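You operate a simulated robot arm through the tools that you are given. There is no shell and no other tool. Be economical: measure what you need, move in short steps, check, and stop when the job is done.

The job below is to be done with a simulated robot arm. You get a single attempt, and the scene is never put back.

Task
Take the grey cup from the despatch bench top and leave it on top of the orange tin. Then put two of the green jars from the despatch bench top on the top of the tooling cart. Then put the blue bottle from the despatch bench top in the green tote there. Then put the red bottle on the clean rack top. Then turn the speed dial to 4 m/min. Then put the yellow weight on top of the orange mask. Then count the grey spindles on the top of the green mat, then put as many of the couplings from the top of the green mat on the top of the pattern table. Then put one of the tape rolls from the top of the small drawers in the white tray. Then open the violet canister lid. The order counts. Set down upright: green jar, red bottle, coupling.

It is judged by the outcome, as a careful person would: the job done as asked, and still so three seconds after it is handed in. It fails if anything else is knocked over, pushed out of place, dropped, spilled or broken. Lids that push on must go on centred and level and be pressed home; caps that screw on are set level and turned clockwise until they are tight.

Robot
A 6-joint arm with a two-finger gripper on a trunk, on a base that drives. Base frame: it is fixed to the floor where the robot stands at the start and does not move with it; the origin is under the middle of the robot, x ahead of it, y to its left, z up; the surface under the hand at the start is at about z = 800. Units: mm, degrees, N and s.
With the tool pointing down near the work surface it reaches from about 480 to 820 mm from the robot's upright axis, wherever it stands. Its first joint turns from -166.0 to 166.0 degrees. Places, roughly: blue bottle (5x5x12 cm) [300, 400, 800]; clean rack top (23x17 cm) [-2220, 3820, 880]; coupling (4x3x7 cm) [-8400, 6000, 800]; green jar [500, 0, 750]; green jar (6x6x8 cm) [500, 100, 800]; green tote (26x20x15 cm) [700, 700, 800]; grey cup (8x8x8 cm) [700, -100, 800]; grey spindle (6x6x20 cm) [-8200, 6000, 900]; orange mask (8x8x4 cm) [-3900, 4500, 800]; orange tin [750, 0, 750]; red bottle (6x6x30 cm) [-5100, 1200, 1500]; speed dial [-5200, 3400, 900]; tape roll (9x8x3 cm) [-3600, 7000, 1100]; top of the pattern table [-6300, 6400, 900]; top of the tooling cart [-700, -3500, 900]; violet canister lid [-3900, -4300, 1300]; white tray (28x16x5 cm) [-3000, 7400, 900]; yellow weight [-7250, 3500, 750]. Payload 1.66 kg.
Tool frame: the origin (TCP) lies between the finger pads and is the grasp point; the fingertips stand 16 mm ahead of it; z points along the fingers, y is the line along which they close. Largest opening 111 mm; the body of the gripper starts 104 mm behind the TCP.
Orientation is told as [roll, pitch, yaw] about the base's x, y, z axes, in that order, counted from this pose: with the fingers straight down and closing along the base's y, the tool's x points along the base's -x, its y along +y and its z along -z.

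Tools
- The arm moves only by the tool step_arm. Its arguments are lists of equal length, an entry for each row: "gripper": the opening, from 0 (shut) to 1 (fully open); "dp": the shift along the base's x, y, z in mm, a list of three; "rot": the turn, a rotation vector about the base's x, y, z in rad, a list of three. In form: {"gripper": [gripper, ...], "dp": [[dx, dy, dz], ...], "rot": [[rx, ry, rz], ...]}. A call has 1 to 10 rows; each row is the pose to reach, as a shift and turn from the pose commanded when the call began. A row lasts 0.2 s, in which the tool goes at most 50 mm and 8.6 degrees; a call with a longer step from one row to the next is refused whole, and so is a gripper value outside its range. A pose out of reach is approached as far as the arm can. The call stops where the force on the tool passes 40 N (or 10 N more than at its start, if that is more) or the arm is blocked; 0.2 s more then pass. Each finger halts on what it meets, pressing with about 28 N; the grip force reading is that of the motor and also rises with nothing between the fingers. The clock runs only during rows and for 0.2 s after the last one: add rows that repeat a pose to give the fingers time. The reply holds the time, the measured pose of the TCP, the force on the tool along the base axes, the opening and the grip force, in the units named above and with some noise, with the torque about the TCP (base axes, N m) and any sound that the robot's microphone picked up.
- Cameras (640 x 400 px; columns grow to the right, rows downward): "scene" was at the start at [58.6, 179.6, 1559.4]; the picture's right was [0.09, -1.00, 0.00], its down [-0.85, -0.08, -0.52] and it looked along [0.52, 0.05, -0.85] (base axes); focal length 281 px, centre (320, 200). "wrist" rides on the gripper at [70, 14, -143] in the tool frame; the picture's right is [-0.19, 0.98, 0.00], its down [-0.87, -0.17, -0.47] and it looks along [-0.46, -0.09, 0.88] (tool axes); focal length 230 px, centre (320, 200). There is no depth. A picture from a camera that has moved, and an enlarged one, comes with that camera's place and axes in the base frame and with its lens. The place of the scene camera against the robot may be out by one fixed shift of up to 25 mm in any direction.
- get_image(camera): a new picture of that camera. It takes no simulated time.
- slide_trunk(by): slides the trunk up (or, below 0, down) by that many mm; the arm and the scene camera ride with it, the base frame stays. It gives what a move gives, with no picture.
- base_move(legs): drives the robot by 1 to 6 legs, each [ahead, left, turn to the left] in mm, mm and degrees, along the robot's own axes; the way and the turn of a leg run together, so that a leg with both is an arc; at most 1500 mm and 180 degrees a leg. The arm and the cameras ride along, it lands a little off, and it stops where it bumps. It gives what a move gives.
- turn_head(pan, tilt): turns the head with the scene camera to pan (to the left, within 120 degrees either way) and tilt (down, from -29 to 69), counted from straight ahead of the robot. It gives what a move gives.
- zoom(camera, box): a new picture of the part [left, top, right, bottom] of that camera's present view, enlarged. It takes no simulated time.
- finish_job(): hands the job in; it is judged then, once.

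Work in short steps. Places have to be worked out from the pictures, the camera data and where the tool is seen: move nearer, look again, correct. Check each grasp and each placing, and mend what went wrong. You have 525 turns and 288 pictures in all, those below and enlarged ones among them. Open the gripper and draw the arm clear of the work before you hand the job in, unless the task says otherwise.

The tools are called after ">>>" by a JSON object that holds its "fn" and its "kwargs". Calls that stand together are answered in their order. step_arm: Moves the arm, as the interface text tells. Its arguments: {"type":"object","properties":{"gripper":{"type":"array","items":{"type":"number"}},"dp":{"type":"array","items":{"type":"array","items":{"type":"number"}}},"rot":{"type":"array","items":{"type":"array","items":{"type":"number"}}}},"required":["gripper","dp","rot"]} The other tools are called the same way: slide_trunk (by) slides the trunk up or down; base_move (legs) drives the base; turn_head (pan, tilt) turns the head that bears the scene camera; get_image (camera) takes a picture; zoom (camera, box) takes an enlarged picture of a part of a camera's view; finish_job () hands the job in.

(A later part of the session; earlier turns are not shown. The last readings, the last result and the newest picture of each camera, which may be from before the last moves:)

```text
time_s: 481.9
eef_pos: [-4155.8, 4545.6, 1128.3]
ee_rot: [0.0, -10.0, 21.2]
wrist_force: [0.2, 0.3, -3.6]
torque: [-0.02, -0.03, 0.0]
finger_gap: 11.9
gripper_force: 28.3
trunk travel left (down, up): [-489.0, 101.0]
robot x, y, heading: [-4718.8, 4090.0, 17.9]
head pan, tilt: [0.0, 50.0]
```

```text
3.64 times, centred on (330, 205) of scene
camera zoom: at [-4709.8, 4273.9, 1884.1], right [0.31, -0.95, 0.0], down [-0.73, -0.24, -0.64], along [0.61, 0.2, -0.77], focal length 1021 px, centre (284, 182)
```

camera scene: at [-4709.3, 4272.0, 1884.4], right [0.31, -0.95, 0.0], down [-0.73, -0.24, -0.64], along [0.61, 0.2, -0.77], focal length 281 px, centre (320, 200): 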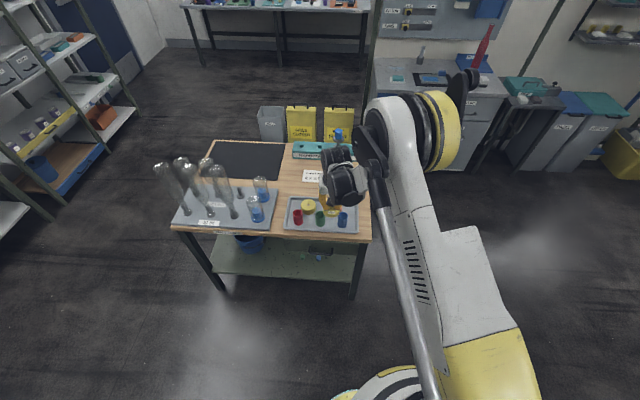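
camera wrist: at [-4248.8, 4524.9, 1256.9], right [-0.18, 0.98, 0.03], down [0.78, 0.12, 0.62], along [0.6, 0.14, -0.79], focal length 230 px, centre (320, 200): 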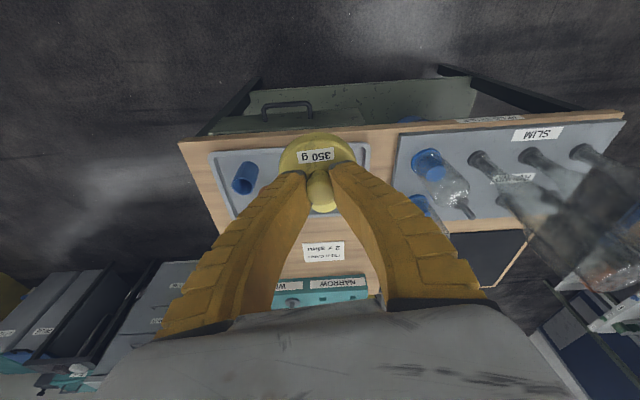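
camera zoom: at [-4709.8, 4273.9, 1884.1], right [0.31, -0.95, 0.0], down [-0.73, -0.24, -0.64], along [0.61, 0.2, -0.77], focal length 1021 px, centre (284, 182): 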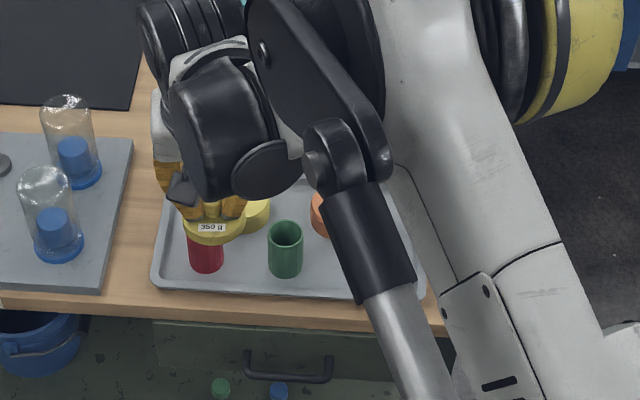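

I move the hand to the right instead, to uncover the tray.

>>> {"fn": "step_arm", "kwargs": {"gripper": [0.05, 0.05, 0.05, 0.05, 0.05, 0.05, 0.05, 0.05], "dp": [[12, -37, 0], [24, -74, 0], [36, -111, 0], [48, -148, 0], [60, -185, 0], [72, -222, 0], [84, -259, 0], [96, -295, 0]], "rot": [[0, 0, 0], [0, 0, 0], [0, 0, 0], [0, 0, 0], [0, 0, 0], [0, 0, 0], [0, 0, 0], [0, 0, 0]]}}

>>> {"fn": "get_image", "kwargs": {"camera": "wrist"}}

>>> {"fn": "zoom", "kwargs": {"camera": "scene", "box": [260, 150, 400, 260]}}

```text
time_s: 483.7
eef_pos: [-4058.3, 4247.3, 1126.3]
ee_rot: [0.1, -10.1, 21.1]
wrist_force: [0.5, -0.3, -4.0]
torque: [0.05, -0.01, 0.02]
finger_gap: 11.8
gripper_force: 27.7
trunk travel left (down, up): [-489.0, 101.0]
robot x, y, heading: [-4718.6, 4090.3, 18.0]
head pan, tilt: [0.0, 50.0]
```

```text
132 pictures are left
camera wrist: at [-4150.6, 4226.7, 1255.0], right [-0.18, 0.98, 0.04], down [0.78, 0.12, 0.61], along [0.6, 0.14, -0.79], focal length 230 px, centre (320, 200)
```

wrist: 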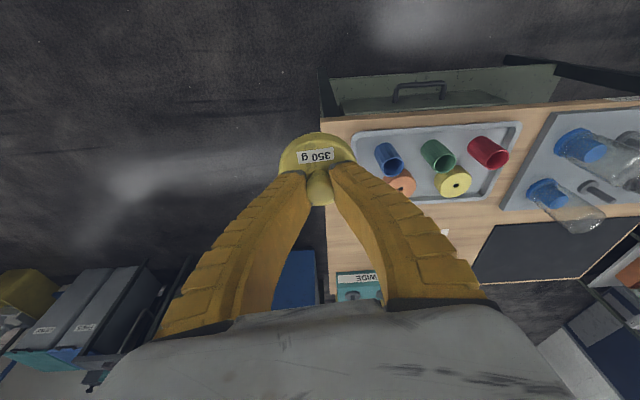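

```text
3.64 times, centred on (330, 205) of scene
camera zoom: at [-4708.2, 4270.0, 1884.6], right [0.31, -0.95, 0.0], down [-0.73, -0.24, -0.64], along [0.61, 0.2, -0.77], focal length 1021 px, centre (284, 182)
```

zoom: 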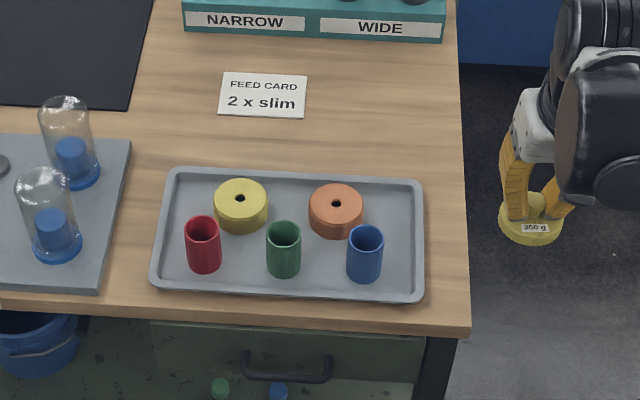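

Orange mask ≈(-3918,4456). It's out of reach; I drive 200 mm ahead, then bring the weight over it.

>>> {"fn": "base_move", "kwargs": {"legs": [[200, 0, 0]]}}

>>> {"fn": "step_arm", "kwargs": {"gripper": [0.05, 0.05, 0.05, 0.05, 0.05], "dp": [[-10, 10, -30], [-20, 20, -70], [-30, 30, -100], [-40, 40, -120], [-45, 45, -130]], "rot": [[0, 0, 0], [0, 0, 0], [0, 0, 0], [0, 0, 0], [0, 0, 0]]}}

>>> {"fn": "get_image", "kwargs": {"camera": "wrist"}}

>>> {"fn": "get_image", "kwargs": {"camera": "scene"}}

```text
time_s: 485.3
eef_pos: [-3871.5, 4309.7, 1126.4]
ee_rot: [0.1, -10.0, 21.4]
wrist_force: [-0.6, 0.4, -4.1]
torque: [-0.03, -0.01, 0.01]
finger_gap: 11.4
gripper_force: 28.5
trunk travel left (down, up): [-489.0, 101.0]
robot x, y, heading: [-4526.8, 4150.5, 18.0]
head pan, tilt: [0.0, 50.0]
```

```text
time_s: 486.5
eef_pos: [-3917.2, 4353.1, 997.9]
ee_rot: [0.0, -10.1, 21.2]
wrist_force: [0.3, 0.9, -1.7]
torque: [0.0, -0.01, 0.0]
finger_gap: 11.6
gripper_force: 28.0
trunk travel left (down, up): [-489.0, 101.0]
robot x, y, heading: [-4527.3, 4148.4, 17.8]
head pan, tilt: [0.0, 50.0]
```

```text
130 pictures are left
camera wrist: at [-4009.6, 4332.8, 1126.7], right [-0.18, 0.98, 0.03], down [0.78, 0.12, 0.61], along [0.6, 0.14, -0.79], focal length 230 px, centre (320, 200)
```

wrist: 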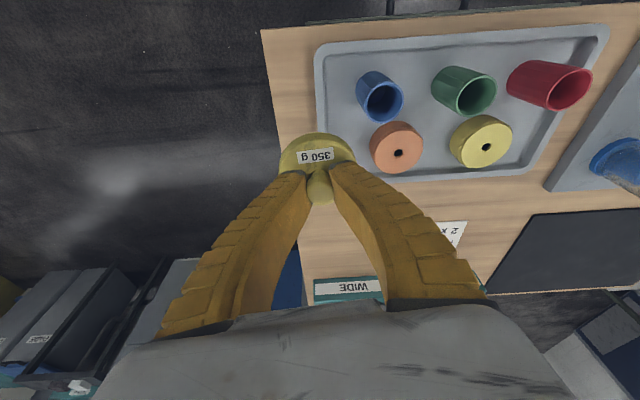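

```text
129 pictures are left
camera scene: at [-4522.5, 4332.3, 1884.4], right [0.31, -0.95, 0.0], down [-0.73, -0.24, -0.64], along [0.61, 0.2, -0.77], focal length 281 px, centre (320, 200)
```

scene: 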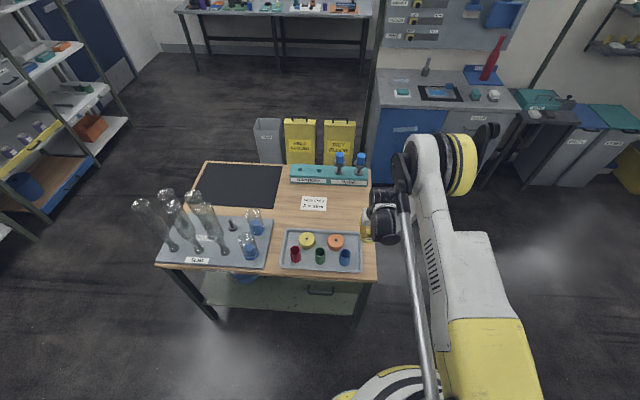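

Mask hole measured ≈(-3893,4475). I move the weight over it and look from both cameras.

>>> {"fn": "step_arm", "kwargs": {"gripper": [0.05, 0.05, 0.05, 0.05], "dp": [[6, 32, 0], [12, 64, -15], [18, 96, -30], [22, 120, -40]], "rot": [[0, 0, 0], [0, 0, 0], [0, 0, 0], [0, 0, 0]]}}

>>> {"fn": "get_image", "kwargs": {"camera": "wrist"}}

>>> {"fn": "zoom", "kwargs": {"camera": "scene", "box": [270, 170, 400, 290]}}

```text
time_s: 487.5
eef_pos: [-3904.3, 4470.2, 978.6]
ee_rot: [0.1, -10.0, 21.3]
wrist_force: [0.0, 0.7, -3.9]
torque: [-0.02, -0.04, 0.01]
finger_gap: 11.5
gripper_force: 27.9
out of reach, approached as far as the arm can: row 3, 4
trunk travel left (down, up): [-489.0, 101.0]
robot x, y, heading: [-4532.4, 4148.5, 18.4]
head pan, tilt: [0.0, 50.0]
```

```text
128 pictures are left
camera wrist: at [-3996.3, 4449.5, 1107.1], right [-0.18, 0.98, 0.03], down [0.78, 0.12, 0.62], along [0.6, 0.14, -0.79], focal length 230 px, centre (320, 200)
```

wrist: 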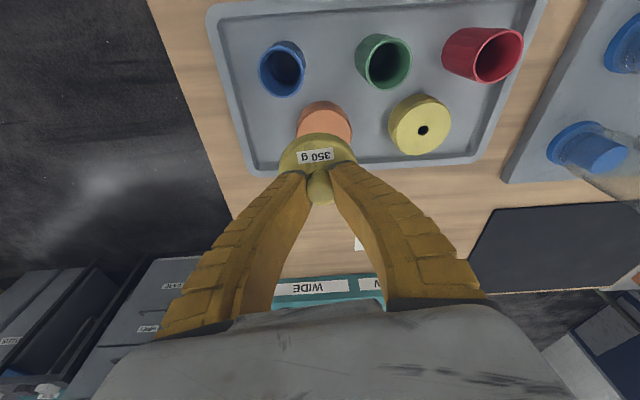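

```text
3.33 times, centred on (335, 230) of scene
camera zoom: at [-4522.5, 4332.5, 1884.4], right [0.31, -0.95, 0.0], down [-0.73, -0.24, -0.64], along [0.61, 0.2, -0.77], focal length 936 px, centre (270, 100)
```

zoom: 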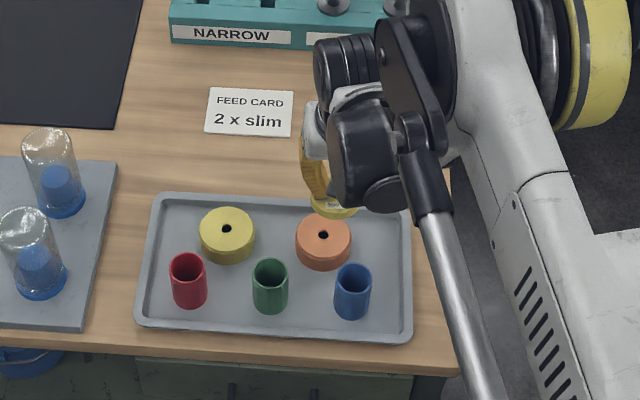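

Mask centre ≈(-3901,4481). I correct by (+2,+10) and lower by the trunk to z≈905.

>>> {"fn": "step_arm", "kwargs": {"gripper": [0.05, 0.05], "dp": [[2, 10, 2], [2, 10, 2]], "rot": [[0, 0, 0], [0, 0, 0]]}}

>>> {"fn": "slide_trunk", "kwargs": {"by": -70}}

>>> {"fn": "get_image", "kwargs": {"camera": "wrist"}}

>>> {"fn": "zoom", "kwargs": {"camera": "scene", "box": [270, 170, 400, 290]}}

```text
time_s: 488.1
eef_pos: [-3902.7, 4479.0, 981.6]
ee_rot: [0.1, -10.0, 21.3]
wrist_force: [0.9, -0.6, -4.7]
torque: [0.0, 0.02, -0.02]
finger_gap: 11.4
gripper_force: 27.9
trunk travel left (down, up): [-489.0, 101.0]
robot x, y, heading: [-4531.4, 4148.2, 18.0]
head pan, tilt: [0.0, 50.0]
```

```text
time_s: 489.1
eef_pos: [-3902.3, 4479.1, 911.6]
ee_rot: [0.1, -10.0, 21.3]
wrist_force: [0.4, 0.3, -3.3]
torque: [-0.01, 0.0, 0.0]
finger_gap: 11.4
gripper_force: 28.1
trunk travel left (down, up): [-419.0, 171.0]
robot x, y, heading: [-4526.1, 4147.5, 17.9]
head pan, tilt: [0.0, 50.0]
```

```text
126 pictures are left
camera wrist: at [-3995.5, 4458.4, 1040.2], right [-0.18, 0.98, 0.03], down [0.78, 0.12, 0.61], along [0.6, 0.14, -0.79], focal length 230 px, centre (320, 200)
```

wrist: 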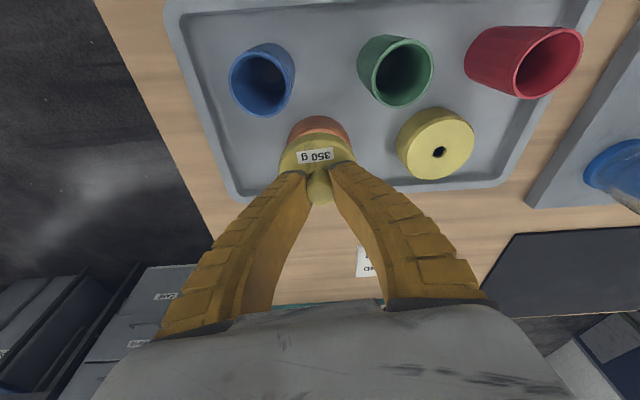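

```text
3.33 times, centred on (335, 230) of scene
camera zoom: at [-4522.6, 4332.2, 1814.5], right [0.31, -0.95, 0.0], down [-0.73, -0.24, -0.64], along [0.61, 0.2, -0.77], focal length 936 px, centre (270, 100)
```

zoom: 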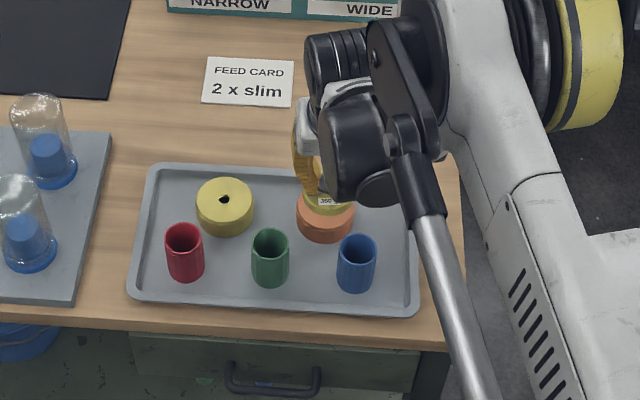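

I correct (+10,+6) and lower another 20 mm.

>>> {"fn": "step_arm", "kwargs": {"gripper": [0.05, 0.05], "dp": [[10, 6, 0], [10, 6, 0]], "rot": [[0, 0, 0], [0, 0, 0]]}}

>>> {"fn": "slide_trunk", "kwargs": {"by": -20}}

>>> {"fn": "zoom", "kwargs": {"camera": "wrist", "box": [240, 90, 480, 230]}}

>>> {"fn": "zoom", "kwargs": {"camera": "scene", "box": [300, 190, 380, 260]}}

```text
time_s: 489.8
eef_pos: [-3895.2, 4483.5, 916.0]
ee_rot: [0.1, -9.9, 21.3]
wrist_force: [0.4, 0.0, -3.4]
torque: [-0.01, -0.01, 0.0]
finger_gap: 11.5
gripper_force: 28.6
out of reach, approached as far as the arm can: row 1, 2
trunk travel left (down, up): [-419.0, 171.0]
robot x, y, heading: [-4529.0, 4147.4, 18.0]
head pan, tilt: [0.0, 50.0]
```

```text
time_s: 490.4
eef_pos: [-3895.6, 4484.1, 897.0]
ee_rot: [0.1, -10.0, 21.3]
wrist_force: [-0.1, 0.5, -3.9]
torque: [-0.01, -0.01, -0.04]
finger_gap: 11.4
gripper_force: 28.0
trunk travel left (down, up): [-399.0, 191.0]
robot x, y, heading: [-4529.5, 4149.2, 17.8]
head pan, tilt: [0.0, 50.0]
```

```text
2.67 times, centred on (360, 160) of wrist
camera zoom: at [-3987.8, 4463.1, 1025.0], right [-0.18, 0.98, 0.03], down [0.78, 0.12, 0.62], along [0.6, 0.14, -0.79], focal length 614 px, centre (213, 307)
```

zoom: 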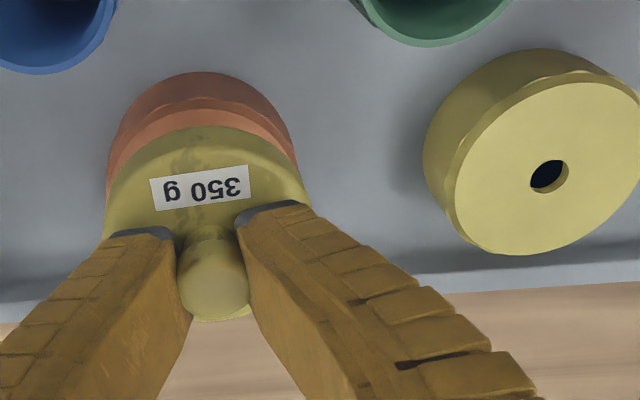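

```text
5.71 times, centred on (340, 225) of scene
camera zoom: at [-4522.6, 4332.1, 1794.4], right [0.31, -0.95, 0.0], down [-0.73, -0.24, -0.64], along [0.61, 0.2, -0.77], focal length 1605 px, centre (206, 57)
```

zoom: 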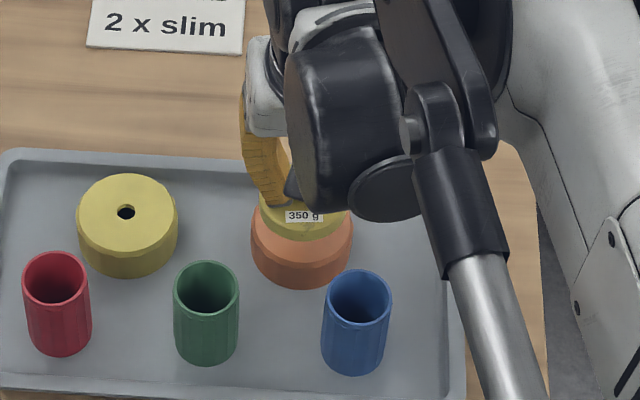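

Laterally aligned; it needs ~9 mm further from me. I raise the arm a bit while shifting, and lower the trunk.

>>> {"fn": "step_arm", "kwargs": {"gripper": [0.05, 0.05, 0.05], "dp": [[3, 1, 15], [9, 3, 30], [9, 3, 30]], "rot": [[0, 0, 0], [0, 0, 0], [0, 0, 0]]}}

>>> {"fn": "slide_trunk", "kwargs": {"by": -38}}

>>> {"fn": "zoom", "kwargs": {"camera": "wrist", "box": [240, 90, 480, 230]}}

>>> {"fn": "zoom", "kwargs": {"camera": "scene", "box": [300, 190, 380, 260]}}

```text
time_s: 491.2
eef_pos: [-3885.4, 4485.9, 926.3]
ee_rot: [0.2, -10.0, 21.3]
wrist_force: [0.3, -0.2, -4.8]
torque: [0.0, 0.01, 0.02]
finger_gap: 11.6
gripper_force: 27.8
trunk travel left (down, up): [-399.0, 191.0]
robot x, y, heading: [-4525.9, 4150.9, 18.0]
head pan, tilt: [0.0, 50.0]
```

```text
time_s: 492.0
eef_pos: [-3886.0, 4487.3, 887.5]
ee_rot: [0.1, -9.9, 21.2]
wrist_force: [-0.7, 0.3, -3.7]
torque: [0.02, 0.01, 0.0]
finger_gap: 11.4
gripper_force: 28.3
trunk travel left (down, up): [-361.0, 229.0]
robot x, y, heading: [-4527.1, 4151.4, 17.7]
head pan, tilt: [0.0, 50.0]
```

```text
2.67 times, centred on (360, 160) of wrist
camera zoom: at [-3978.2, 4466.2, 1016.6], right [-0.18, 0.98, 0.03], down [0.78, 0.12, 0.61], along [0.6, 0.14, -0.79], focal length 614 px, centre (213, 307)
```

zoom: 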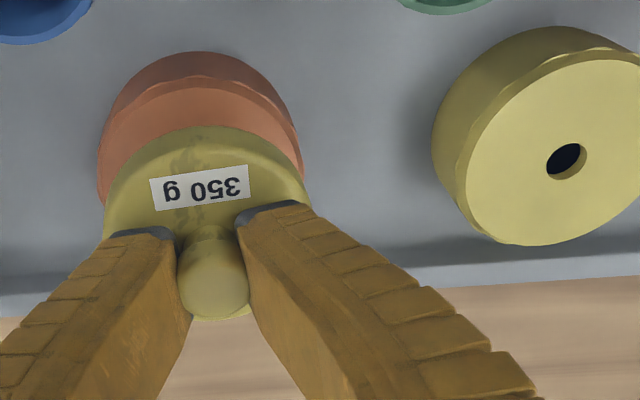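

```text
5.71 times, centred on (340, 225) of scene
camera zoom: at [-4522.5, 4332.2, 1756.4], right [0.31, -0.95, 0.0], down [-0.73, -0.24, -0.64], along [0.61, 0.2, -0.77], focal length 1605 px, centre (206, 57)
```

zoom: 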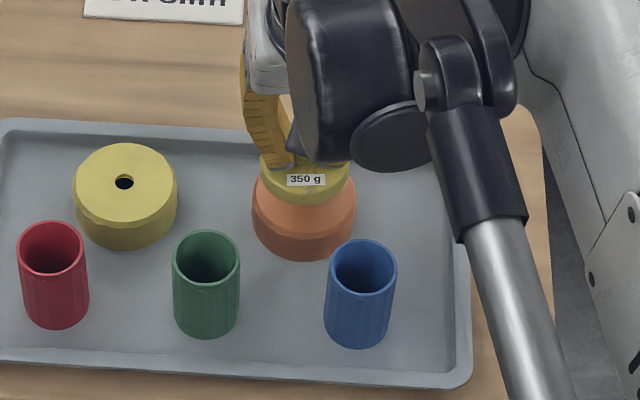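

Aligned on both views. I lower in small trunk steps until contact.

>>> {"fn": "slide_trunk", "kwargs": {"by": -8}}

>>> {"fn": "slide_trunk", "kwargs": {"by": -5}}

>>> {"fn": "zoom", "kwargs": {"camera": "scene", "box": [300, 180, 380, 250]}}

```text
time_s: 492.6
eef_pos: [-3885.6, 4487.0, 880.2]
ee_rot: [0.1, -10.0, 21.3]
wrist_force: [-0.2, 0.5, -3.2]
torque: [0.01, 0.03, 0.02]
finger_gap: 11.4
gripper_force: 28.2
trunk travel left (down, up): [-353.0, 237.0]
robot x, y, heading: [-4528.5, 4150.0, 17.9]
head pan, tilt: [0.0, 50.0]
```

```text
time_s: 493.1
eef_pos: [-3885.4, 4486.8, 874.7]
ee_rot: [0.1, -10.0, 21.3]
wrist_force: [1.0, -0.3, -2.8]
torque: [-0.02, 0.01, 0.0]
finger_gap: 11.3
gripper_force: 28.1
trunk travel left (down, up): [-348.0, 242.0]
robot x, y, heading: [-4530.6, 4147.3, 18.2]
head pan, tilt: [0.0, 50.0]
```

```text
5.71 times, centred on (340, 215) of scene
camera zoom: at [-4522.5, 4332.2, 1743.4], right [0.31, -0.95, 0.0], down [-0.73, -0.24, -0.64], along [0.61, 0.2, -0.77], focal length 1605 px, centre (206, 114)
```

zoom: 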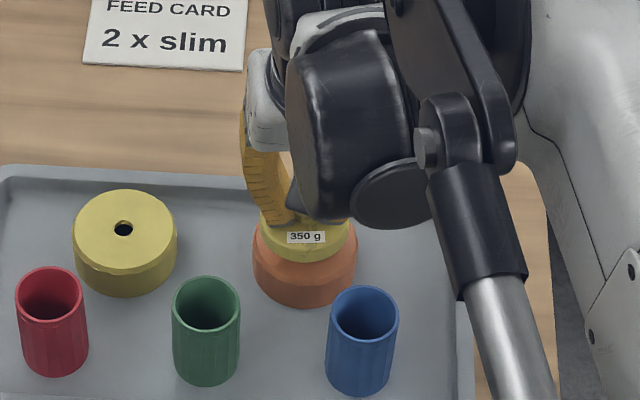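

Still slightly above. Continue down.

>>> {"fn": "slide_trunk", "kwargs": {"by": -4}}

>>> {"fn": "slide_trunk", "kwargs": {"by": -4}}

>>> {"fn": "slide_trunk", "kwargs": {"by": -4}}

```text
time_s: 493.7
eef_pos: [-3886.9, 4486.8, 871.6]
ee_rot: [0.1, -10.0, 21.3]
wrist_force: [0.4, 1.0, -3.7]
torque: [-0.04, -0.02, 0.0]
finger_gap: 11.3
gripper_force: 27.9
trunk travel left (down, up): [-344.0, 246.0]
robot x, y, heading: [-4529.2, 4151.3, 18.1]
head pan, tilt: [0.0, 50.0]
```

```text
time_s: 494.2
eef_pos: [-3886.0, 4486.7, 866.5]
ee_rot: [0.1, -10.0, 21.3]
wrist_force: [0.0, 0.4, -2.8]
torque: [-0.02, -0.01, -0.02]
finger_gap: 11.3
gripper_force: 28.4
trunk travel left (down, up): [-340.0, 250.0]
robot x, y, heading: [-4526.8, 4151.1, 18.1]
head pan, tilt: [0.0, 50.0]
```

```text
time_s: 494.7
eef_pos: [-3884.9, 4486.5, 863.3]
ee_rot: [0.0, -10.0, 21.3]
wrist_force: [0.7, 0.0, -2.7]
torque: [0.02, -0.02, 0.02]
finger_gap: 11.3
gripper_force: 27.8
trunk travel left (down, up): [-336.0, 254.0]
robot x, y, heading: [-4526.2, 4150.8, 17.6]
head pan, tilt: [0.0, 50.0]
```

Keep going in 3–4 mm steps.

>>> {"fn": "slide_trunk", "kwargs": {"by": -4}}

>>> {"fn": "slide_trunk", "kwargs": {"by": -3}}

>>> {"fn": "zoom", "kwargs": {"camera": "scene", "box": [300, 180, 380, 250]}}

>>> {"fn": "zoom", "kwargs": {"camera": "wrist", "box": [240, 60, 480, 230]}}

```text
time_s: 495.3
eef_pos: [-3885.1, 4486.1, 858.5]
ee_rot: [0.2, -10.0, 21.4]
wrist_force: [-0.1, -0.1, -3.0]
torque: [-0.02, -0.01, -0.05]
finger_gap: 11.0
gripper_force: 27.7
trunk travel left (down, up): [-332.0, 258.0]
robot x, y, heading: [-4532.2, 4149.5, 17.8]
head pan, tilt: [0.0, 50.0]
```

```text
time_s: 495.8
eef_pos: [-3886.4, 4487.6, 856.1]
ee_rot: [0.0, -10.1, 21.2]
wrist_force: [2.0, 0.0, 5.6]
torque: [0.16, -0.28, -0.01]
finger_gap: 11.2
gripper_force: 28.0
trunk travel left (down, up): [-329.0, 261.0]
robot x, y, heading: [-4531.1, 4150.8, 17.9]
head pan, tilt: [0.0, 50.0]
```

```text
5.71 times, centred on (340, 215) of scene
camera zoom: at [-4523.0, 4331.9, 1724.5], right [0.31, -0.95, 0.0], down [-0.73, -0.24, -0.64], along [0.61, 0.2, -0.77], focal length 1605 px, centre (206, 114)
```

zoom: 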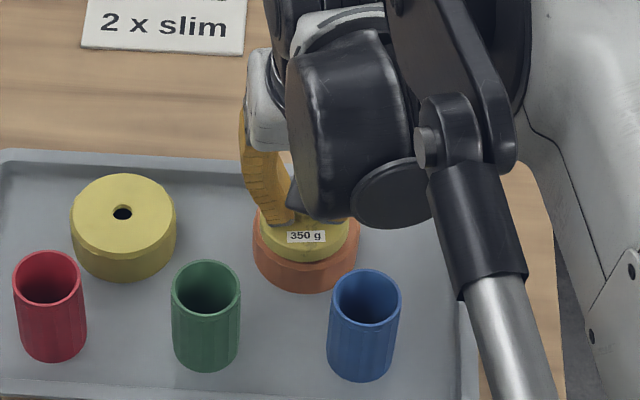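

```text
2.35 times, centred on (360, 145) of wrist
camera zoom: at [-3978.3, 4466.0, 985.1], right [-0.18, 0.98, 0.03], down [0.78, 0.12, 0.62], along [0.6, 0.14, -0.79], focal length 541 px, centre (226, 329)
```

zoom: 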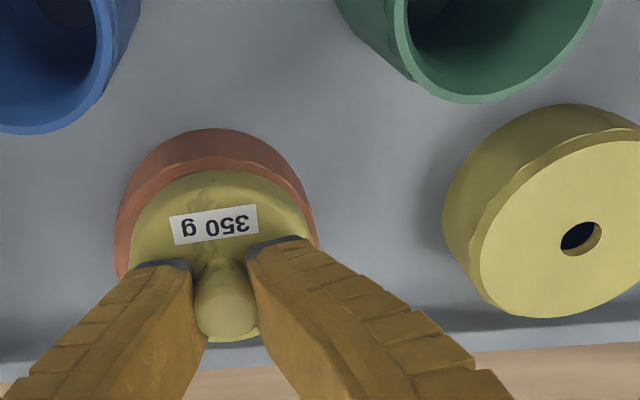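

Contact, weight centred on the ring. Release and rise.

>>> {"fn": "step_arm", "kwargs": {"gripper": [0.15, 0.2, 0.25, 0.3, 0.35], "dp": [[0, 0, 0], [0, 0, 0], [0, 0, 0], [0, 0, 0], [0, 0, 0]], "rot": [[0, 0, 0], [0, 0, 0], [0, 0, 0], [0, 0, 0], [0, 0, 0]]}}

>>> {"fn": "slide_trunk", "kwargs": {"by": 80}}

>>> {"fn": "get_image", "kwargs": {"camera": "wrist"}}

```text
time_s: 497.0
eef_pos: [-3885.5, 4487.3, 855.8]
ee_rot: [0.0, -10.0, 21.3]
wrist_force: [0.0, -0.1, -0.5]
torque: [0.05, -0.02, 0.02]
finger_gap: 41.5
gripper_force: 1.4
trunk travel left (down, up): [-329.0, 261.0]
robot x, y, heading: [-4530.4, 4151.1, 18.0]
head pan, tilt: [0.0, 50.0]
```

```text
time_s: 498.2
eef_pos: [-3886.1, 4486.2, 934.7]
ee_rot: [0.1, -10.0, 21.2]
wrist_force: [0.6, 0.2, 0.9]
torque: [-0.04, 0.02, 0.03]
finger_gap: 41.0
gripper_force: 1.3
trunk travel left (down, up): [-409.0, 181.0]
robot x, y, heading: [-4532.3, 4151.1, 17.9]
head pan, tilt: [0.0, 50.0]
```

```text
117 pictures are left
camera wrist: at [-3978.2, 4466.2, 1064.4], right [-0.18, 0.98, 0.03], down [0.78, 0.12, 0.61], along [0.6, 0.14, -0.79], focal length 230 px, centre (320, 200)
```

wrist: 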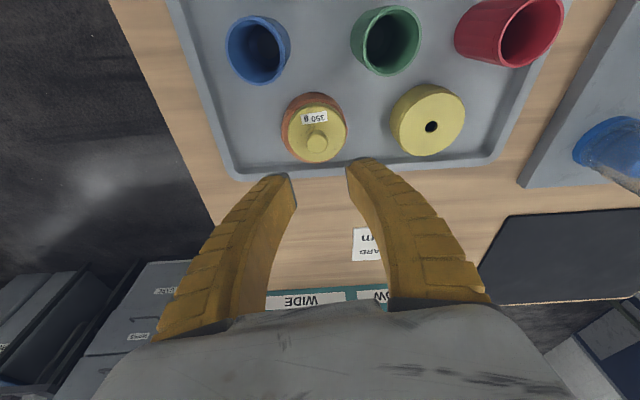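

Weight rests on the orange mask. I raise, straighten the tool and drive to the north benches to count the spindles.

>>> {"fn": "slide_trunk", "kwargs": {"by": 120}}

>>> {"fn": "base_move", "kwargs": {"legs": [[-400, 0, 0]]}}

>>> {"fn": "step_arm", "kwargs": {"gripper": [0.6, 0.6, 0.6], "dp": [[0, 0, 10], [0, 0, 20], [0, 0, 20]], "rot": [[-0.03, 0.08, 0], [-0.063, 0.163, -0.04], [-0.063, 0.163, -0.06]]}}

>>> {"fn": "base_move", "kwargs": {"legs": [[-80, 1380, 0], [0, 0, 88], [0, 1000, 0], [0, 1000, 0]]}}

>>> {"fn": "turn_head", "kwargs": {"pan": 15, "tilt": 30}}

>>> {"fn": "get_image", "kwargs": {"camera": "scene"}}

```text
time_s: 499.7
eef_pos: [-3885.3, 4487.2, 1056.2]
ee_rot: [0.2, -9.9, 21.2]
wrist_force: [-0.2, -0.1, 0.8]
torque: [0.02, 0.01, -0.03]
finger_gap: 41.2
gripper_force: 2.2
trunk travel left (down, up): [-529.0, 61.0]
robot x, y, heading: [-4529.3, 4151.7, 17.9]
head pan, tilt: [0.0, 50.0]
```

```text
time_s: 502.2
eef_pos: [-4266.6, 4362.0, 1057.2]
ee_rot: [0.1, -9.9, 21.1]
wrist_force: [-1.1, 0.4, 0.2]
torque: [0.01, -0.03, 0.02]
finger_gap: 41.3
gripper_force: 1.6
trunk travel left (down, up): [-529.0, 61.0]
robot x, y, heading: [-4909.9, 4026.2, 17.7]
head pan, tilt: [0.0, 50.0]
```

```text
time_s: 503.0
eef_pos: [-4265.8, 4362.2, 1076.4]
ee_rot: [-0.2, 0.0, 17.8]
wrist_force: [-0.5, 0.4, 0.1]
torque: [0.0, 0.02, -0.01]
finger_gap: 68.2
gripper_force: 0.9
trunk travel left (down, up): [-529.0, 61.0]
robot x, y, heading: [-4908.1, 4031.3, 17.6]
head pan, tilt: [0.0, 50.0]
```

```text
time_s: 514.1
eef_pos: [-5750.6, 5928.2, 1075.2]
ee_rot: [-0.2, 0.0, 107.5]
wrist_force: [0.7, -0.7, 0.0]
torque: [0.0, 0.02, -0.01]
finger_gap: 68.5
gripper_force: 1.5
trunk travel left (down, up): [-529.0, 61.0]
robot x, y, heading: [-5421.9, 5282.0, 107.5]
head pan, tilt: [0.0, 50.0]
stopped in leg 3: the robot was blocked; the commanded pose is now the measured one
```

```text
time_s: 514.9
eef_pos: [-5750.9, 5928.7, 1076.4]
ee_rot: [-0.2, 0.0, 107.5]
wrist_force: [-0.5, -0.2, 0.6]
torque: [0.05, 0.02, -0.02]
finger_gap: 68.6
gripper_force: 1.1
trunk travel left (down, up): [-529.0, 61.0]
robot x, y, heading: [-5417.4, 5280.4, 107.4]
head pan, tilt: [15.0, 30.0]
```

```text
116 pictures are left
camera scene: at [-5632.4, 5265.8, 1953.8], right [0.84, 0.54, 0.0], down [0.27, -0.42, -0.87], along [-0.46, 0.73, -0.5], focal length 281 px, centre (320, 200)
```

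scene: 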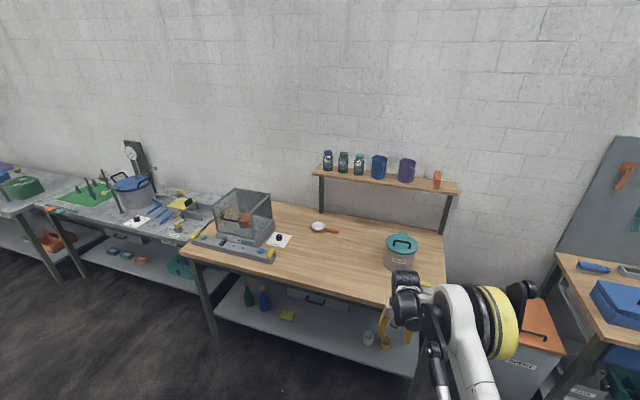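

I bumped the small machine at the conveyor's end (base stopped). I check that side, then move north first.

>>> {"fn": "turn_head", "kwargs": {"pan": 100, "tilt": 40}}

>>> {"fn": "get_image", "kwargs": {"camera": "scene"}}

>>> {"fn": "step_arm", "kwargs": {"gripper": [0.6, 0.6, 0.6, 0.6], "dp": [[11, -36, 15], [22, -72, 30], [33, -107, 45], [44, -143, 60]], "rot": [[0, 0, 0], [0, 0, 0], [0, 0, 0], [0, 0, 0]]}}

```text
time_s: 516.5
eef_pos: [-5750.2, 5927.5, 1076.2]
ee_rot: [-0.2, 0.0, 107.5]
wrist_force: [0.4, 0.6, 0.1]
torque: [0.02, 0.01, -0.02]
finger_gap: 68.5
gripper_force: 1.3
trunk travel left (down, up): [-529.0, 61.0]
robot x, y, heading: [-5419.8, 5281.6, 107.5]
head pan, tilt: [100.0, 40.0]
```

```text
115 pictures are left
camera scene: at [-5658.9, 5150.4, 1938.6], right [-0.46, 0.89, 0.0], down [0.57, 0.3, -0.77], along [-0.68, -0.35, -0.64], focal length 281 px, centre (320, 200)
```

scene: 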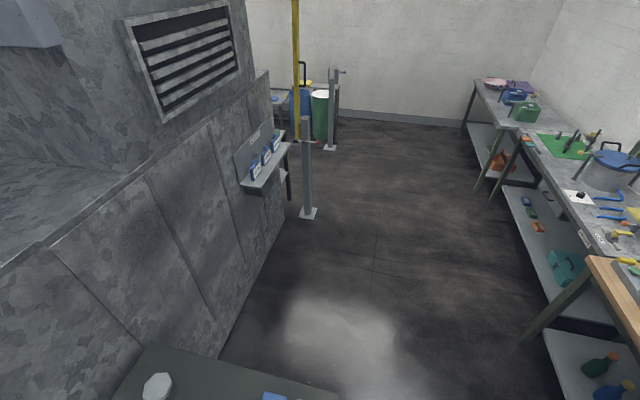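

```text
time_s: 517.5
eef_pos: [-5704.3, 5783.5, 1137.7]
ee_rot: [-0.2, -0.1, 107.5]
wrist_force: [-0.1, -0.5, -0.2]
torque: [0.0, 0.0, 0.0]
finger_gap: 68.7
gripper_force: 1.2
trunk travel left (down, up): [-529.0, 61.0]
robot x, y, heading: [-5415.9, 5283.2, 107.7]
head pan, tilt: [100.0, 40.0]
```

Machine and its items are undisturbed. I go ahead 330 and then west along the benches.

>>> {"fn": "base_move", "kwargs": {"legs": [[330, 0, -1.5], [0, 1300, 0], [0, 1300, 0]]}}

>>> {"fn": "turn_head", "kwargs": {"pan": 0, "tilt": 35}}

>>> {"fn": "get_image", "kwargs": {"camera": "scene"}}

```text
time_s: 531.9
eef_pos: [-8274.1, 5376.8, 1136.0]
ee_rot: [-0.2, 0.0, 107.2]
wrist_force: [0.6, -0.3, -0.4]
torque: [0.02, -0.04, 0.0]
finger_gap: 68.5
gripper_force: 1.4
trunk travel left (down, up): [-529.0, 61.0]
robot x, y, heading: [-7986.5, 4872.1, 107.3]
head pan, tilt: [100.0, 40.0]
```

```text
time_s: 533.6
eef_pos: [-8274.2, 5377.3, 1136.4]
ee_rot: [-0.3, -0.1, 107.2]
wrist_force: [0.6, -0.1, 0.2]
torque: [0.03, 0.01, -0.03]
finger_gap: 68.2
gripper_force: 1.6
trunk travel left (down, up): [-529.0, 61.0]
robot x, y, heading: [-7992.4, 4874.3, 107.6]
head pan, tilt: [0.0, 35.0]
```

```text
114 pictures are left
camera scene: at [-8180.0, 4864.6, 1946.1], right [0.95, 0.3, 0.0], down [0.17, -0.55, -0.82], along [-0.24, 0.78, -0.57], focal length 281 px, centre (320, 200)
```

scene: 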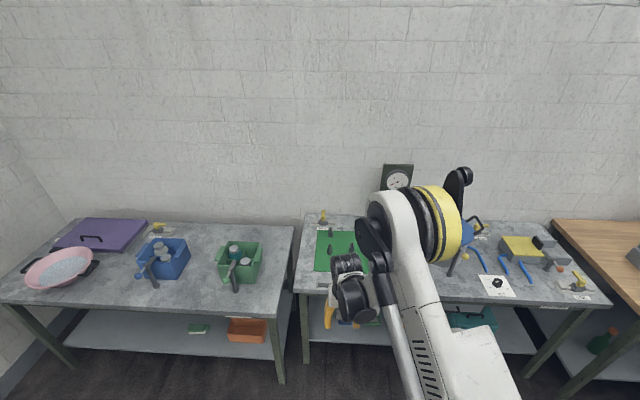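

The arm hides the green mat; I strafe right 350 and look again.

>>> {"fn": "base_move", "kwargs": {"legs": [[150, -350, -1]]}}

>>> {"fn": "get_image", "kwargs": {"camera": "scene"}}

>>> {"fn": "zoom", "kwargs": {"camera": "scene", "box": [180, 170, 340, 290]}}

```text
time_s: 536.0
eef_pos: [-7973.8, 5625.8, 1136.9]
ee_rot: [-0.2, 0.0, 105.9]
wrist_force: [-0.2, -0.5, -0.2]
torque: [-0.02, 0.02, -0.02]
finger_gap: 68.6
gripper_force: 0.6
trunk travel left (down, up): [-529.0, 61.0]
robot x, y, heading: [-7698.1, 5115.5, 106.2]
head pan, tilt: [0.0, 35.0]
```

```text
113 pictures are left
camera scene: at [-7889.7, 5112.2, 1946.2], right [0.96, 0.28, 0.0], down [0.16, -0.55, -0.82], along [-0.23, 0.79, -0.57], focal length 281 px, centre (320, 200)
```

scene: 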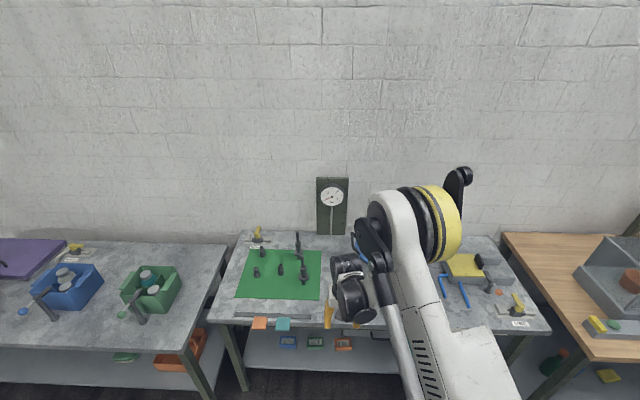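

```text
3.33 times, centred on (260, 230) of scene
camera zoom: at [-7889.7, 5112.2, 1946.2], right [0.96, 0.28, 0.0], down [0.16, -0.55, -0.82], along [-0.23, 0.79, -0.57], focal length 936 px, centre (520, 100)
```

zoom: 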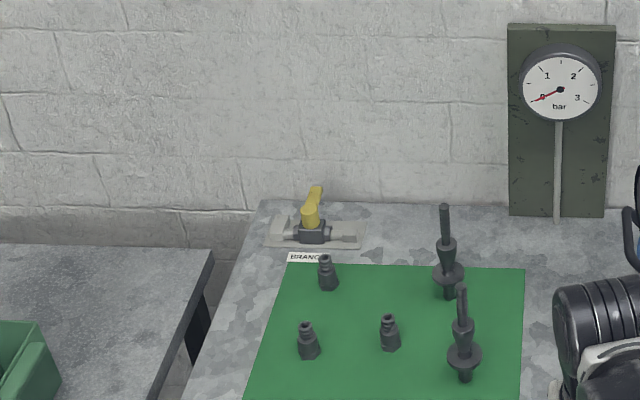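

I enlarge the whole mat to be sure about the counts.

>>> {"fn": "zoom", "kwargs": {"camera": "scene", "box": [220, 220, 350, 310]}}

```text
4.44 times, centred on (285, 265) of scene
camera zoom: at [-7889.7, 5112.2, 1946.2], right [0.96, 0.28, 0.0], down [0.16, -0.55, -0.82], along [-0.23, 0.79, -0.57], focal length 1248 px, centre (476, -89)
```

zoom: 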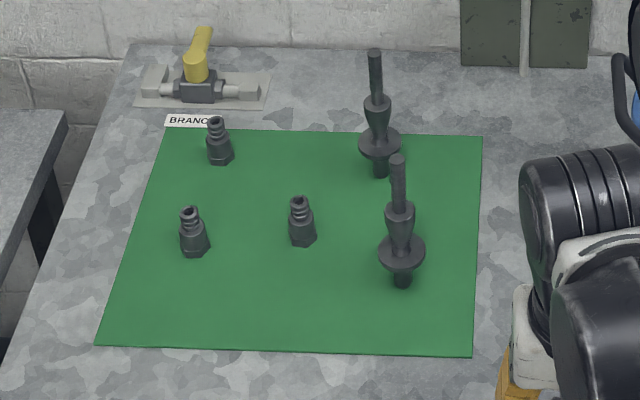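

Two grey spindles and three couplings on the mat, so two couplings go to the pattern table. I position in front of the left coupling.

>>> {"fn": "base_move", "kwargs": {"legs": [[0, 530, 0], [300, 0, 0]]}}

>>> {"fn": "get_image", "kwargs": {"camera": "wrist"}}

```text
time_s: 540.8
eef_pos: [-8584.3, 5760.3, 1135.0]
ee_rot: [-0.2, 0.1, 106.4]
wrist_force: [0.0, 0.9, 0.0]
torque: [-0.01, -0.01, 0.03]
finger_gap: 68.5
gripper_force: 1.1
trunk travel left (down, up): [-529.0, 61.0]
robot x, y, heading: [-8307.9, 5249.5, 106.4]
head pan, tilt: [0.0, 35.0]
```

```text
110 pictures are left
camera wrist: at [-8578.9, 5689.5, 1279.1], right [-1.0, -0.1, 0.0], down [-0.09, 0.88, 0.47], along [-0.04, 0.47, -0.88], focal length 230 px, centre (320, 200)
```

wrist: 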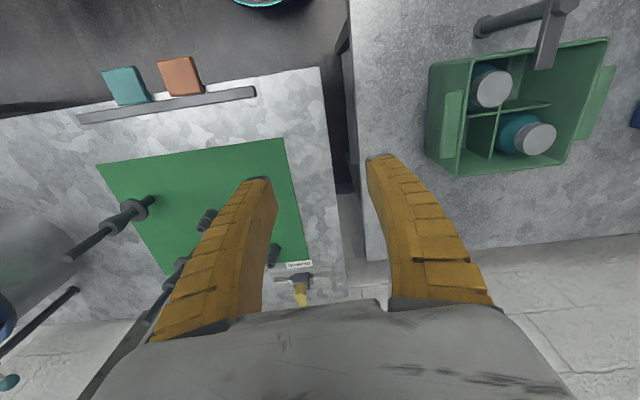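

The coupling hides behind a finger. I move the hand right and forward over the mat and look.

>>> {"fn": "step_arm", "kwargs": {"gripper": [0.7, 0.7, 0.7, 0.7], "dp": [[27, 30, -10], [54, 60, -20], [80, 90, -30], [107, 120, -40]], "rot": [[0, 0, 0], [0, 0, 0], [0, 0, 0], [0, 0, 0]]}}

>>> {"fn": "get_image", "kwargs": {"camera": "wrist"}}

```text
time_s: 541.8
eef_pos: [-8475.2, 5882.0, 1094.4]
ee_rot: [-0.2, 0.0, 106.4]
wrist_force: [-0.7, 0.5, -0.1]
torque: [-0.06, -0.02, 0.03]
finger_gap: 79.3
gripper_force: 1.1
trunk travel left (down, up): [-529.0, 61.0]
robot x, y, heading: [-8304.4, 5249.1, 106.3]
head pan, tilt: [0.0, 35.0]
```

```text
109 pictures are left
camera wrist: at [-8468.9, 5812.1, 1237.0], right [-1.0, -0.1, 0.0], down [-0.09, 0.88, 0.47], along [-0.04, 0.47, -0.88], focal length 230 px, centre (320, 200)
```

wrist: 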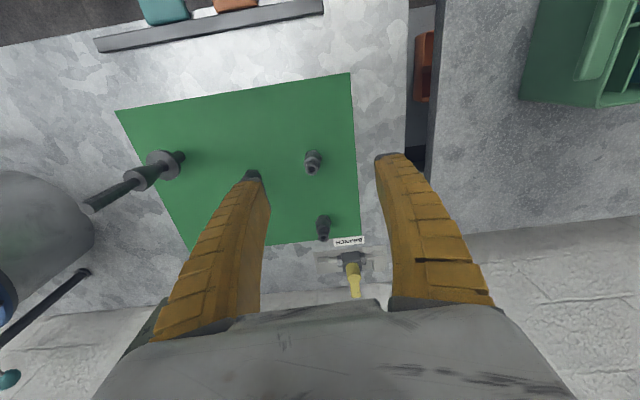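

Coupling A at ≈(-8464,5944). I align over it, then lower with the trunk by 140.

>>> {"fn": "step_arm", "kwargs": {"gripper": [0.7, 0.7, 0.7], "dp": [[4, 20, 0], [8, 42, 0], [11, 60, 0]], "rot": [[0, 0, 0], [0, 0, 0], [0, 0, 0]]}}

>>> {"fn": "slide_trunk", "kwargs": {"by": -140}}

>>> {"fn": "get_image", "kwargs": {"camera": "wrist"}}

```text
time_s: 542.6
eef_pos: [-8465.7, 5940.2, 1095.5]
ee_rot: [-0.2, 0.0, 106.3]
wrist_force: [1.0, -0.3, -0.1]
torque: [-0.04, 0.04, -0.02]
finger_gap: 79.4
gripper_force: 1.0
trunk travel left (down, up): [-529.0, 61.0]
robot x, y, heading: [-8309.0, 5249.8, 106.4]
head pan, tilt: [0.0, 35.0]
```

```text
time_s: 544.3
eef_pos: [-8466.7, 5939.8, 956.0]
ee_rot: [-0.2, 0.0, 106.3]
wrist_force: [0.0, -1.0, 0.1]
torque: [0.0, -0.01, 0.01]
finger_gap: 79.2
gripper_force: 1.1
trunk travel left (down, up): [-389.0, 201.0]
robot x, y, heading: [-8304.2, 5248.5, 106.6]
head pan, tilt: [0.0, 35.0]
```

```text
108 pictures are left
camera wrist: at [-8460.3, 5869.3, 1098.4], right [-1.0, -0.1, 0.0], down [-0.09, 0.88, 0.47], along [-0.04, 0.47, -0.88], focal length 230 px, centre (320, 200)
```

wrist: 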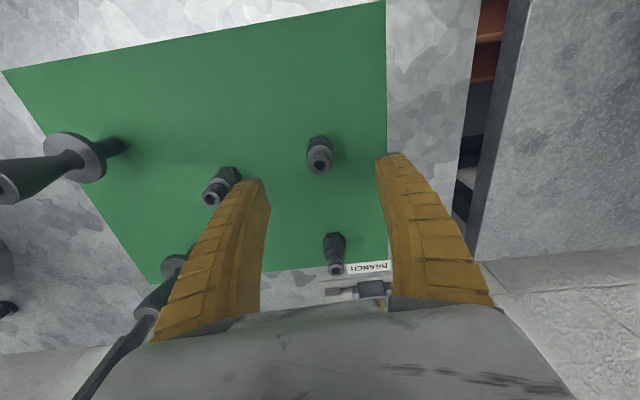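

A's axis ≈(-8465,5950). I shift +10 in y, descend 70 mm by trunk and look.

>>> {"fn": "step_arm", "kwargs": {"gripper": [0.6, 0.6], "dp": [[0, 5, 0], [1, 10, 0]], "rot": [[0, 0, 0], [0, 0, 0]]}}

>>> {"fn": "slide_trunk", "kwargs": {"by": -70}}

>>> {"fn": "get_image", "kwargs": {"camera": "wrist"}}

```text
time_s: 544.9
eef_pos: [-8465.6, 5948.8, 955.1]
ee_rot: [-0.1, 0.0, 106.3]
wrist_force: [-1.0, 0.2, -0.3]
torque: [-0.01, 0.0, 0.02]
finger_gap: 68.4
gripper_force: 1.1
trunk travel left (down, up): [-389.0, 201.0]
robot x, y, heading: [-8307.3, 5249.8, 106.2]
head pan, tilt: [0.0, 35.0]
```

```text
time_s: 546.0
eef_pos: [-8465.3, 5949.3, 887.5]
ee_rot: [-0.2, -0.1, 106.4]
wrist_force: [-0.3, 0.5, 1.0]
torque: [-0.04, -0.01, -0.01]
finger_gap: 68.3
gripper_force: 1.5
trunk travel left (down, up): [-319.0, 271.0]
robot x, y, heading: [-8309.3, 5250.1, 106.5]
head pan, tilt: [0.0, 35.0]
```

```text
107 pictures are left
camera wrist: at [-8459.1, 5878.8, 1028.4], right [-1.0, -0.1, 0.0], down [-0.09, 0.88, 0.47], along [-0.04, 0.47, -0.88], focal length 230 px, centre (320, 200)
```

wrist: 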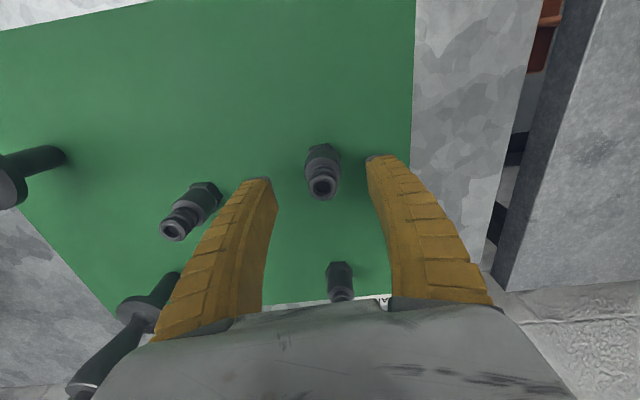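

Lower 22 mm more and check.

>>> {"fn": "slide_trunk", "kwargs": {"by": -22}}

>>> {"fn": "zoom", "kwargs": {"camera": "wrist", "box": [240, 110, 400, 240]}}

>>> {"fn": "zoom", "kwargs": {"camera": "scene", "box": [300, 150, 460, 290]}}

```text
time_s: 546.6
eef_pos: [-8466.0, 5947.8, 865.1]
ee_rot: [-0.2, 0.0, 106.5]
wrist_force: [-0.5, 0.8, -0.5]
torque: [-0.02, -0.02, 0.01]
finger_gap: 68.4
gripper_force: 1.0
trunk travel left (down, up): [-297.0, 293.0]
robot x, y, heading: [-8306.2, 5253.3, 106.4]
head pan, tilt: [0.0, 35.0]
```

```text
3.08 times, centred on (320, 175) of wrist
camera zoom: at [-8459.0, 5878.8, 1006.3], right [-1.0, -0.1, 0.0], down [-0.09, 0.88, 0.47], along [-0.04, 0.47, -0.88], focal length 708 px, centre (320, 277)
```

zoom: 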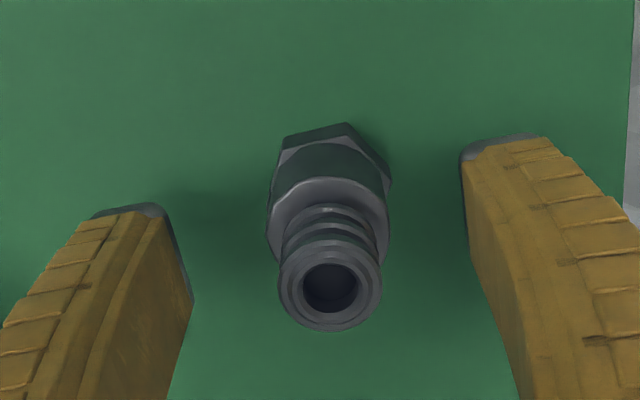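

```text
2.86 times, centred on (380, 220) of scene
camera zoom: at [-8497.8, 5244.9, 1714.2], right [0.96, 0.28, 0.0], down [0.16, -0.55, -0.82], along [-0.23, 0.79, -0.57], focal length 802 px, centre (149, 143)
```

zoom: 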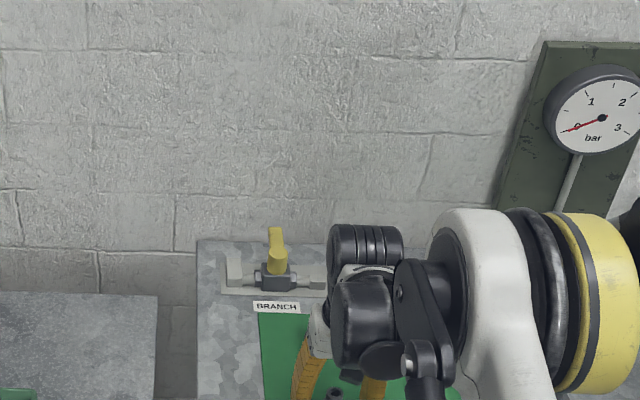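

The coupling's top is ≈13 mm above TCP; the pads surround its barbed neck. Close.

>>> {"fn": "step_arm", "kwargs": {"gripper": [0.4, 0.25, 0.1, 0.1, 0.1], "dp": [[0, 0, -2], [0, 0, -2], [0, 0, -2], [0, 0, -2], [0, 0, -2]], "rot": [[0, 0, 0], [0, 0, 0], [0, 0, 0], [0, 0, 0], [0, 0, 0]]}}

>>> {"fn": "slide_trunk", "kwargs": {"by": 150}}

>>> {"fn": "get_image", "kwargs": {"camera": "wrist"}}

```text
time_s: 547.8
eef_pos: [-8465.8, 5948.9, 861.2]
ee_rot: [-0.2, 0.1, 106.4]
wrist_force: [0.3, -2.5, 2.8]
torque: [-0.12, -0.08, -0.05]
finger_gap: 21.6
gripper_force: 27.8
trunk travel left (down, up): [-297.0, 293.0]
robot x, y, heading: [-8310.5, 5250.9, 106.7]
head pan, tilt: [0.0, 35.0]
```

```text
time_s: 549.6
eef_pos: [-8465.7, 5949.1, 1011.0]
ee_rot: [-0.2, 0.0, 106.4]
wrist_force: [0.5, 0.3, -1.5]
torque: [-0.01, -0.01, 0.02]
finger_gap: 19.9
gripper_force: 27.5
trunk travel left (down, up): [-447.0, 143.0]
robot x, y, heading: [-8305.3, 5247.5, 106.4]
head pan, tilt: [0.0, 35.0]
```

```text
104 pictures are left
camera wrist: at [-8459.2, 5878.9, 1153.8], right [-1.0, -0.1, 0.0], down [-0.09, 0.88, 0.47], along [-0.04, 0.47, -0.88], focal length 230 px, centre (320, 200)
```

wrist: 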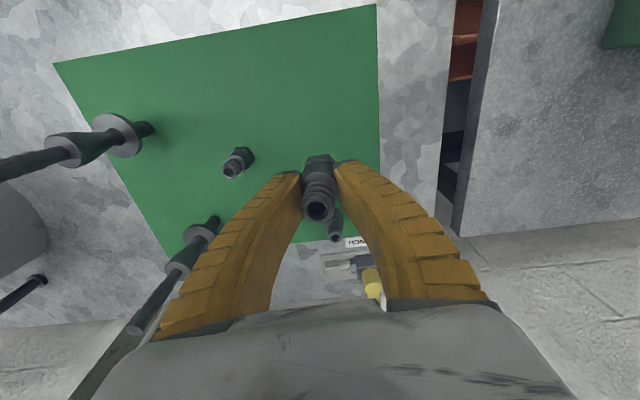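

Held. I raise, back off, and drive east to the pattern table.

>>> {"fn": "slide_trunk", "kwargs": {"by": 140}}

>>> {"fn": "base_move", "kwargs": {"legs": [[-400, 0, 0], [0, -1150, 0], [0, -1130, 0]]}}

>>> {"fn": "get_image", "kwargs": {"camera": "scene"}}

>>> {"fn": "get_image", "kwargs": {"camera": "wrist"}}

```text
time_s: 551.3
eef_pos: [-8464.8, 5949.1, 1150.8]
ee_rot: [-0.1, 0.1, 106.4]
wrist_force: [-0.2, 0.3, -0.5]
torque: [0.01, 0.02, -0.02]
finger_gap: 19.9
gripper_force: 27.9
trunk travel left (down, up): [-587.0, 3.0]
robot x, y, heading: [-8306.6, 5248.5, 106.5]
head pan, tilt: [0.0, 35.0]
```

```text
time_s: 564.6
eef_pos: [-6168.6, 6219.7, 1151.4]
ee_rot: [-0.2, -0.1, 107.2]
wrist_force: [-0.3, -0.5, -0.9]
torque: [0.0, 0.01, -0.01]
finger_gap: 19.0
gripper_force: 28.1
trunk travel left (down, up): [-587.0, 3.0]
robot x, y, heading: [-6000.0, 5524.3, 107.1]
head pan, tilt: [0.0, 35.0]
```

```text
103 pictures are left
camera scene: at [-6193.0, 5515.9, 2004.2], right [0.96, 0.29, 0.0], down [0.17, -0.55, -0.82], along [-0.24, 0.78, -0.57], focal length 281 px, centre (320, 200)
```

scene: 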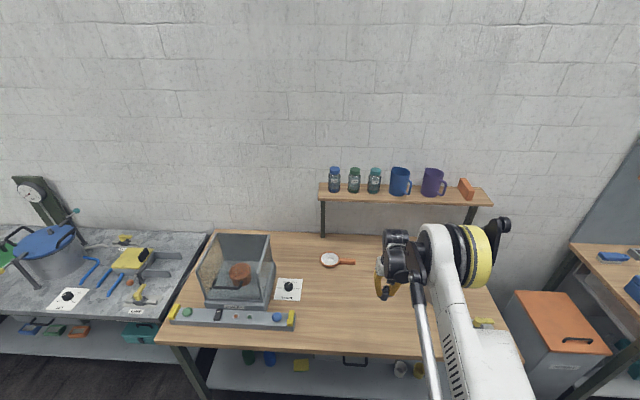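

```text
102 pictures are left
camera wrist: at [-6161.6, 6150.0, 1294.1], right [-0.99, -0.11, 0.0], down [-0.1, 0.88, 0.47], along [-0.05, 0.47, -0.88], focal length 230 px, centre (320, 200)
```

wrist: 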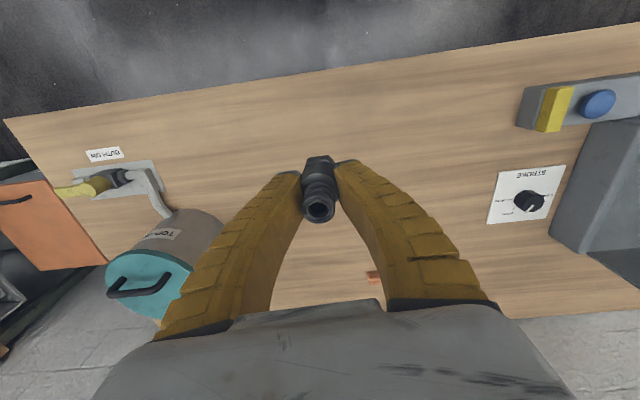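

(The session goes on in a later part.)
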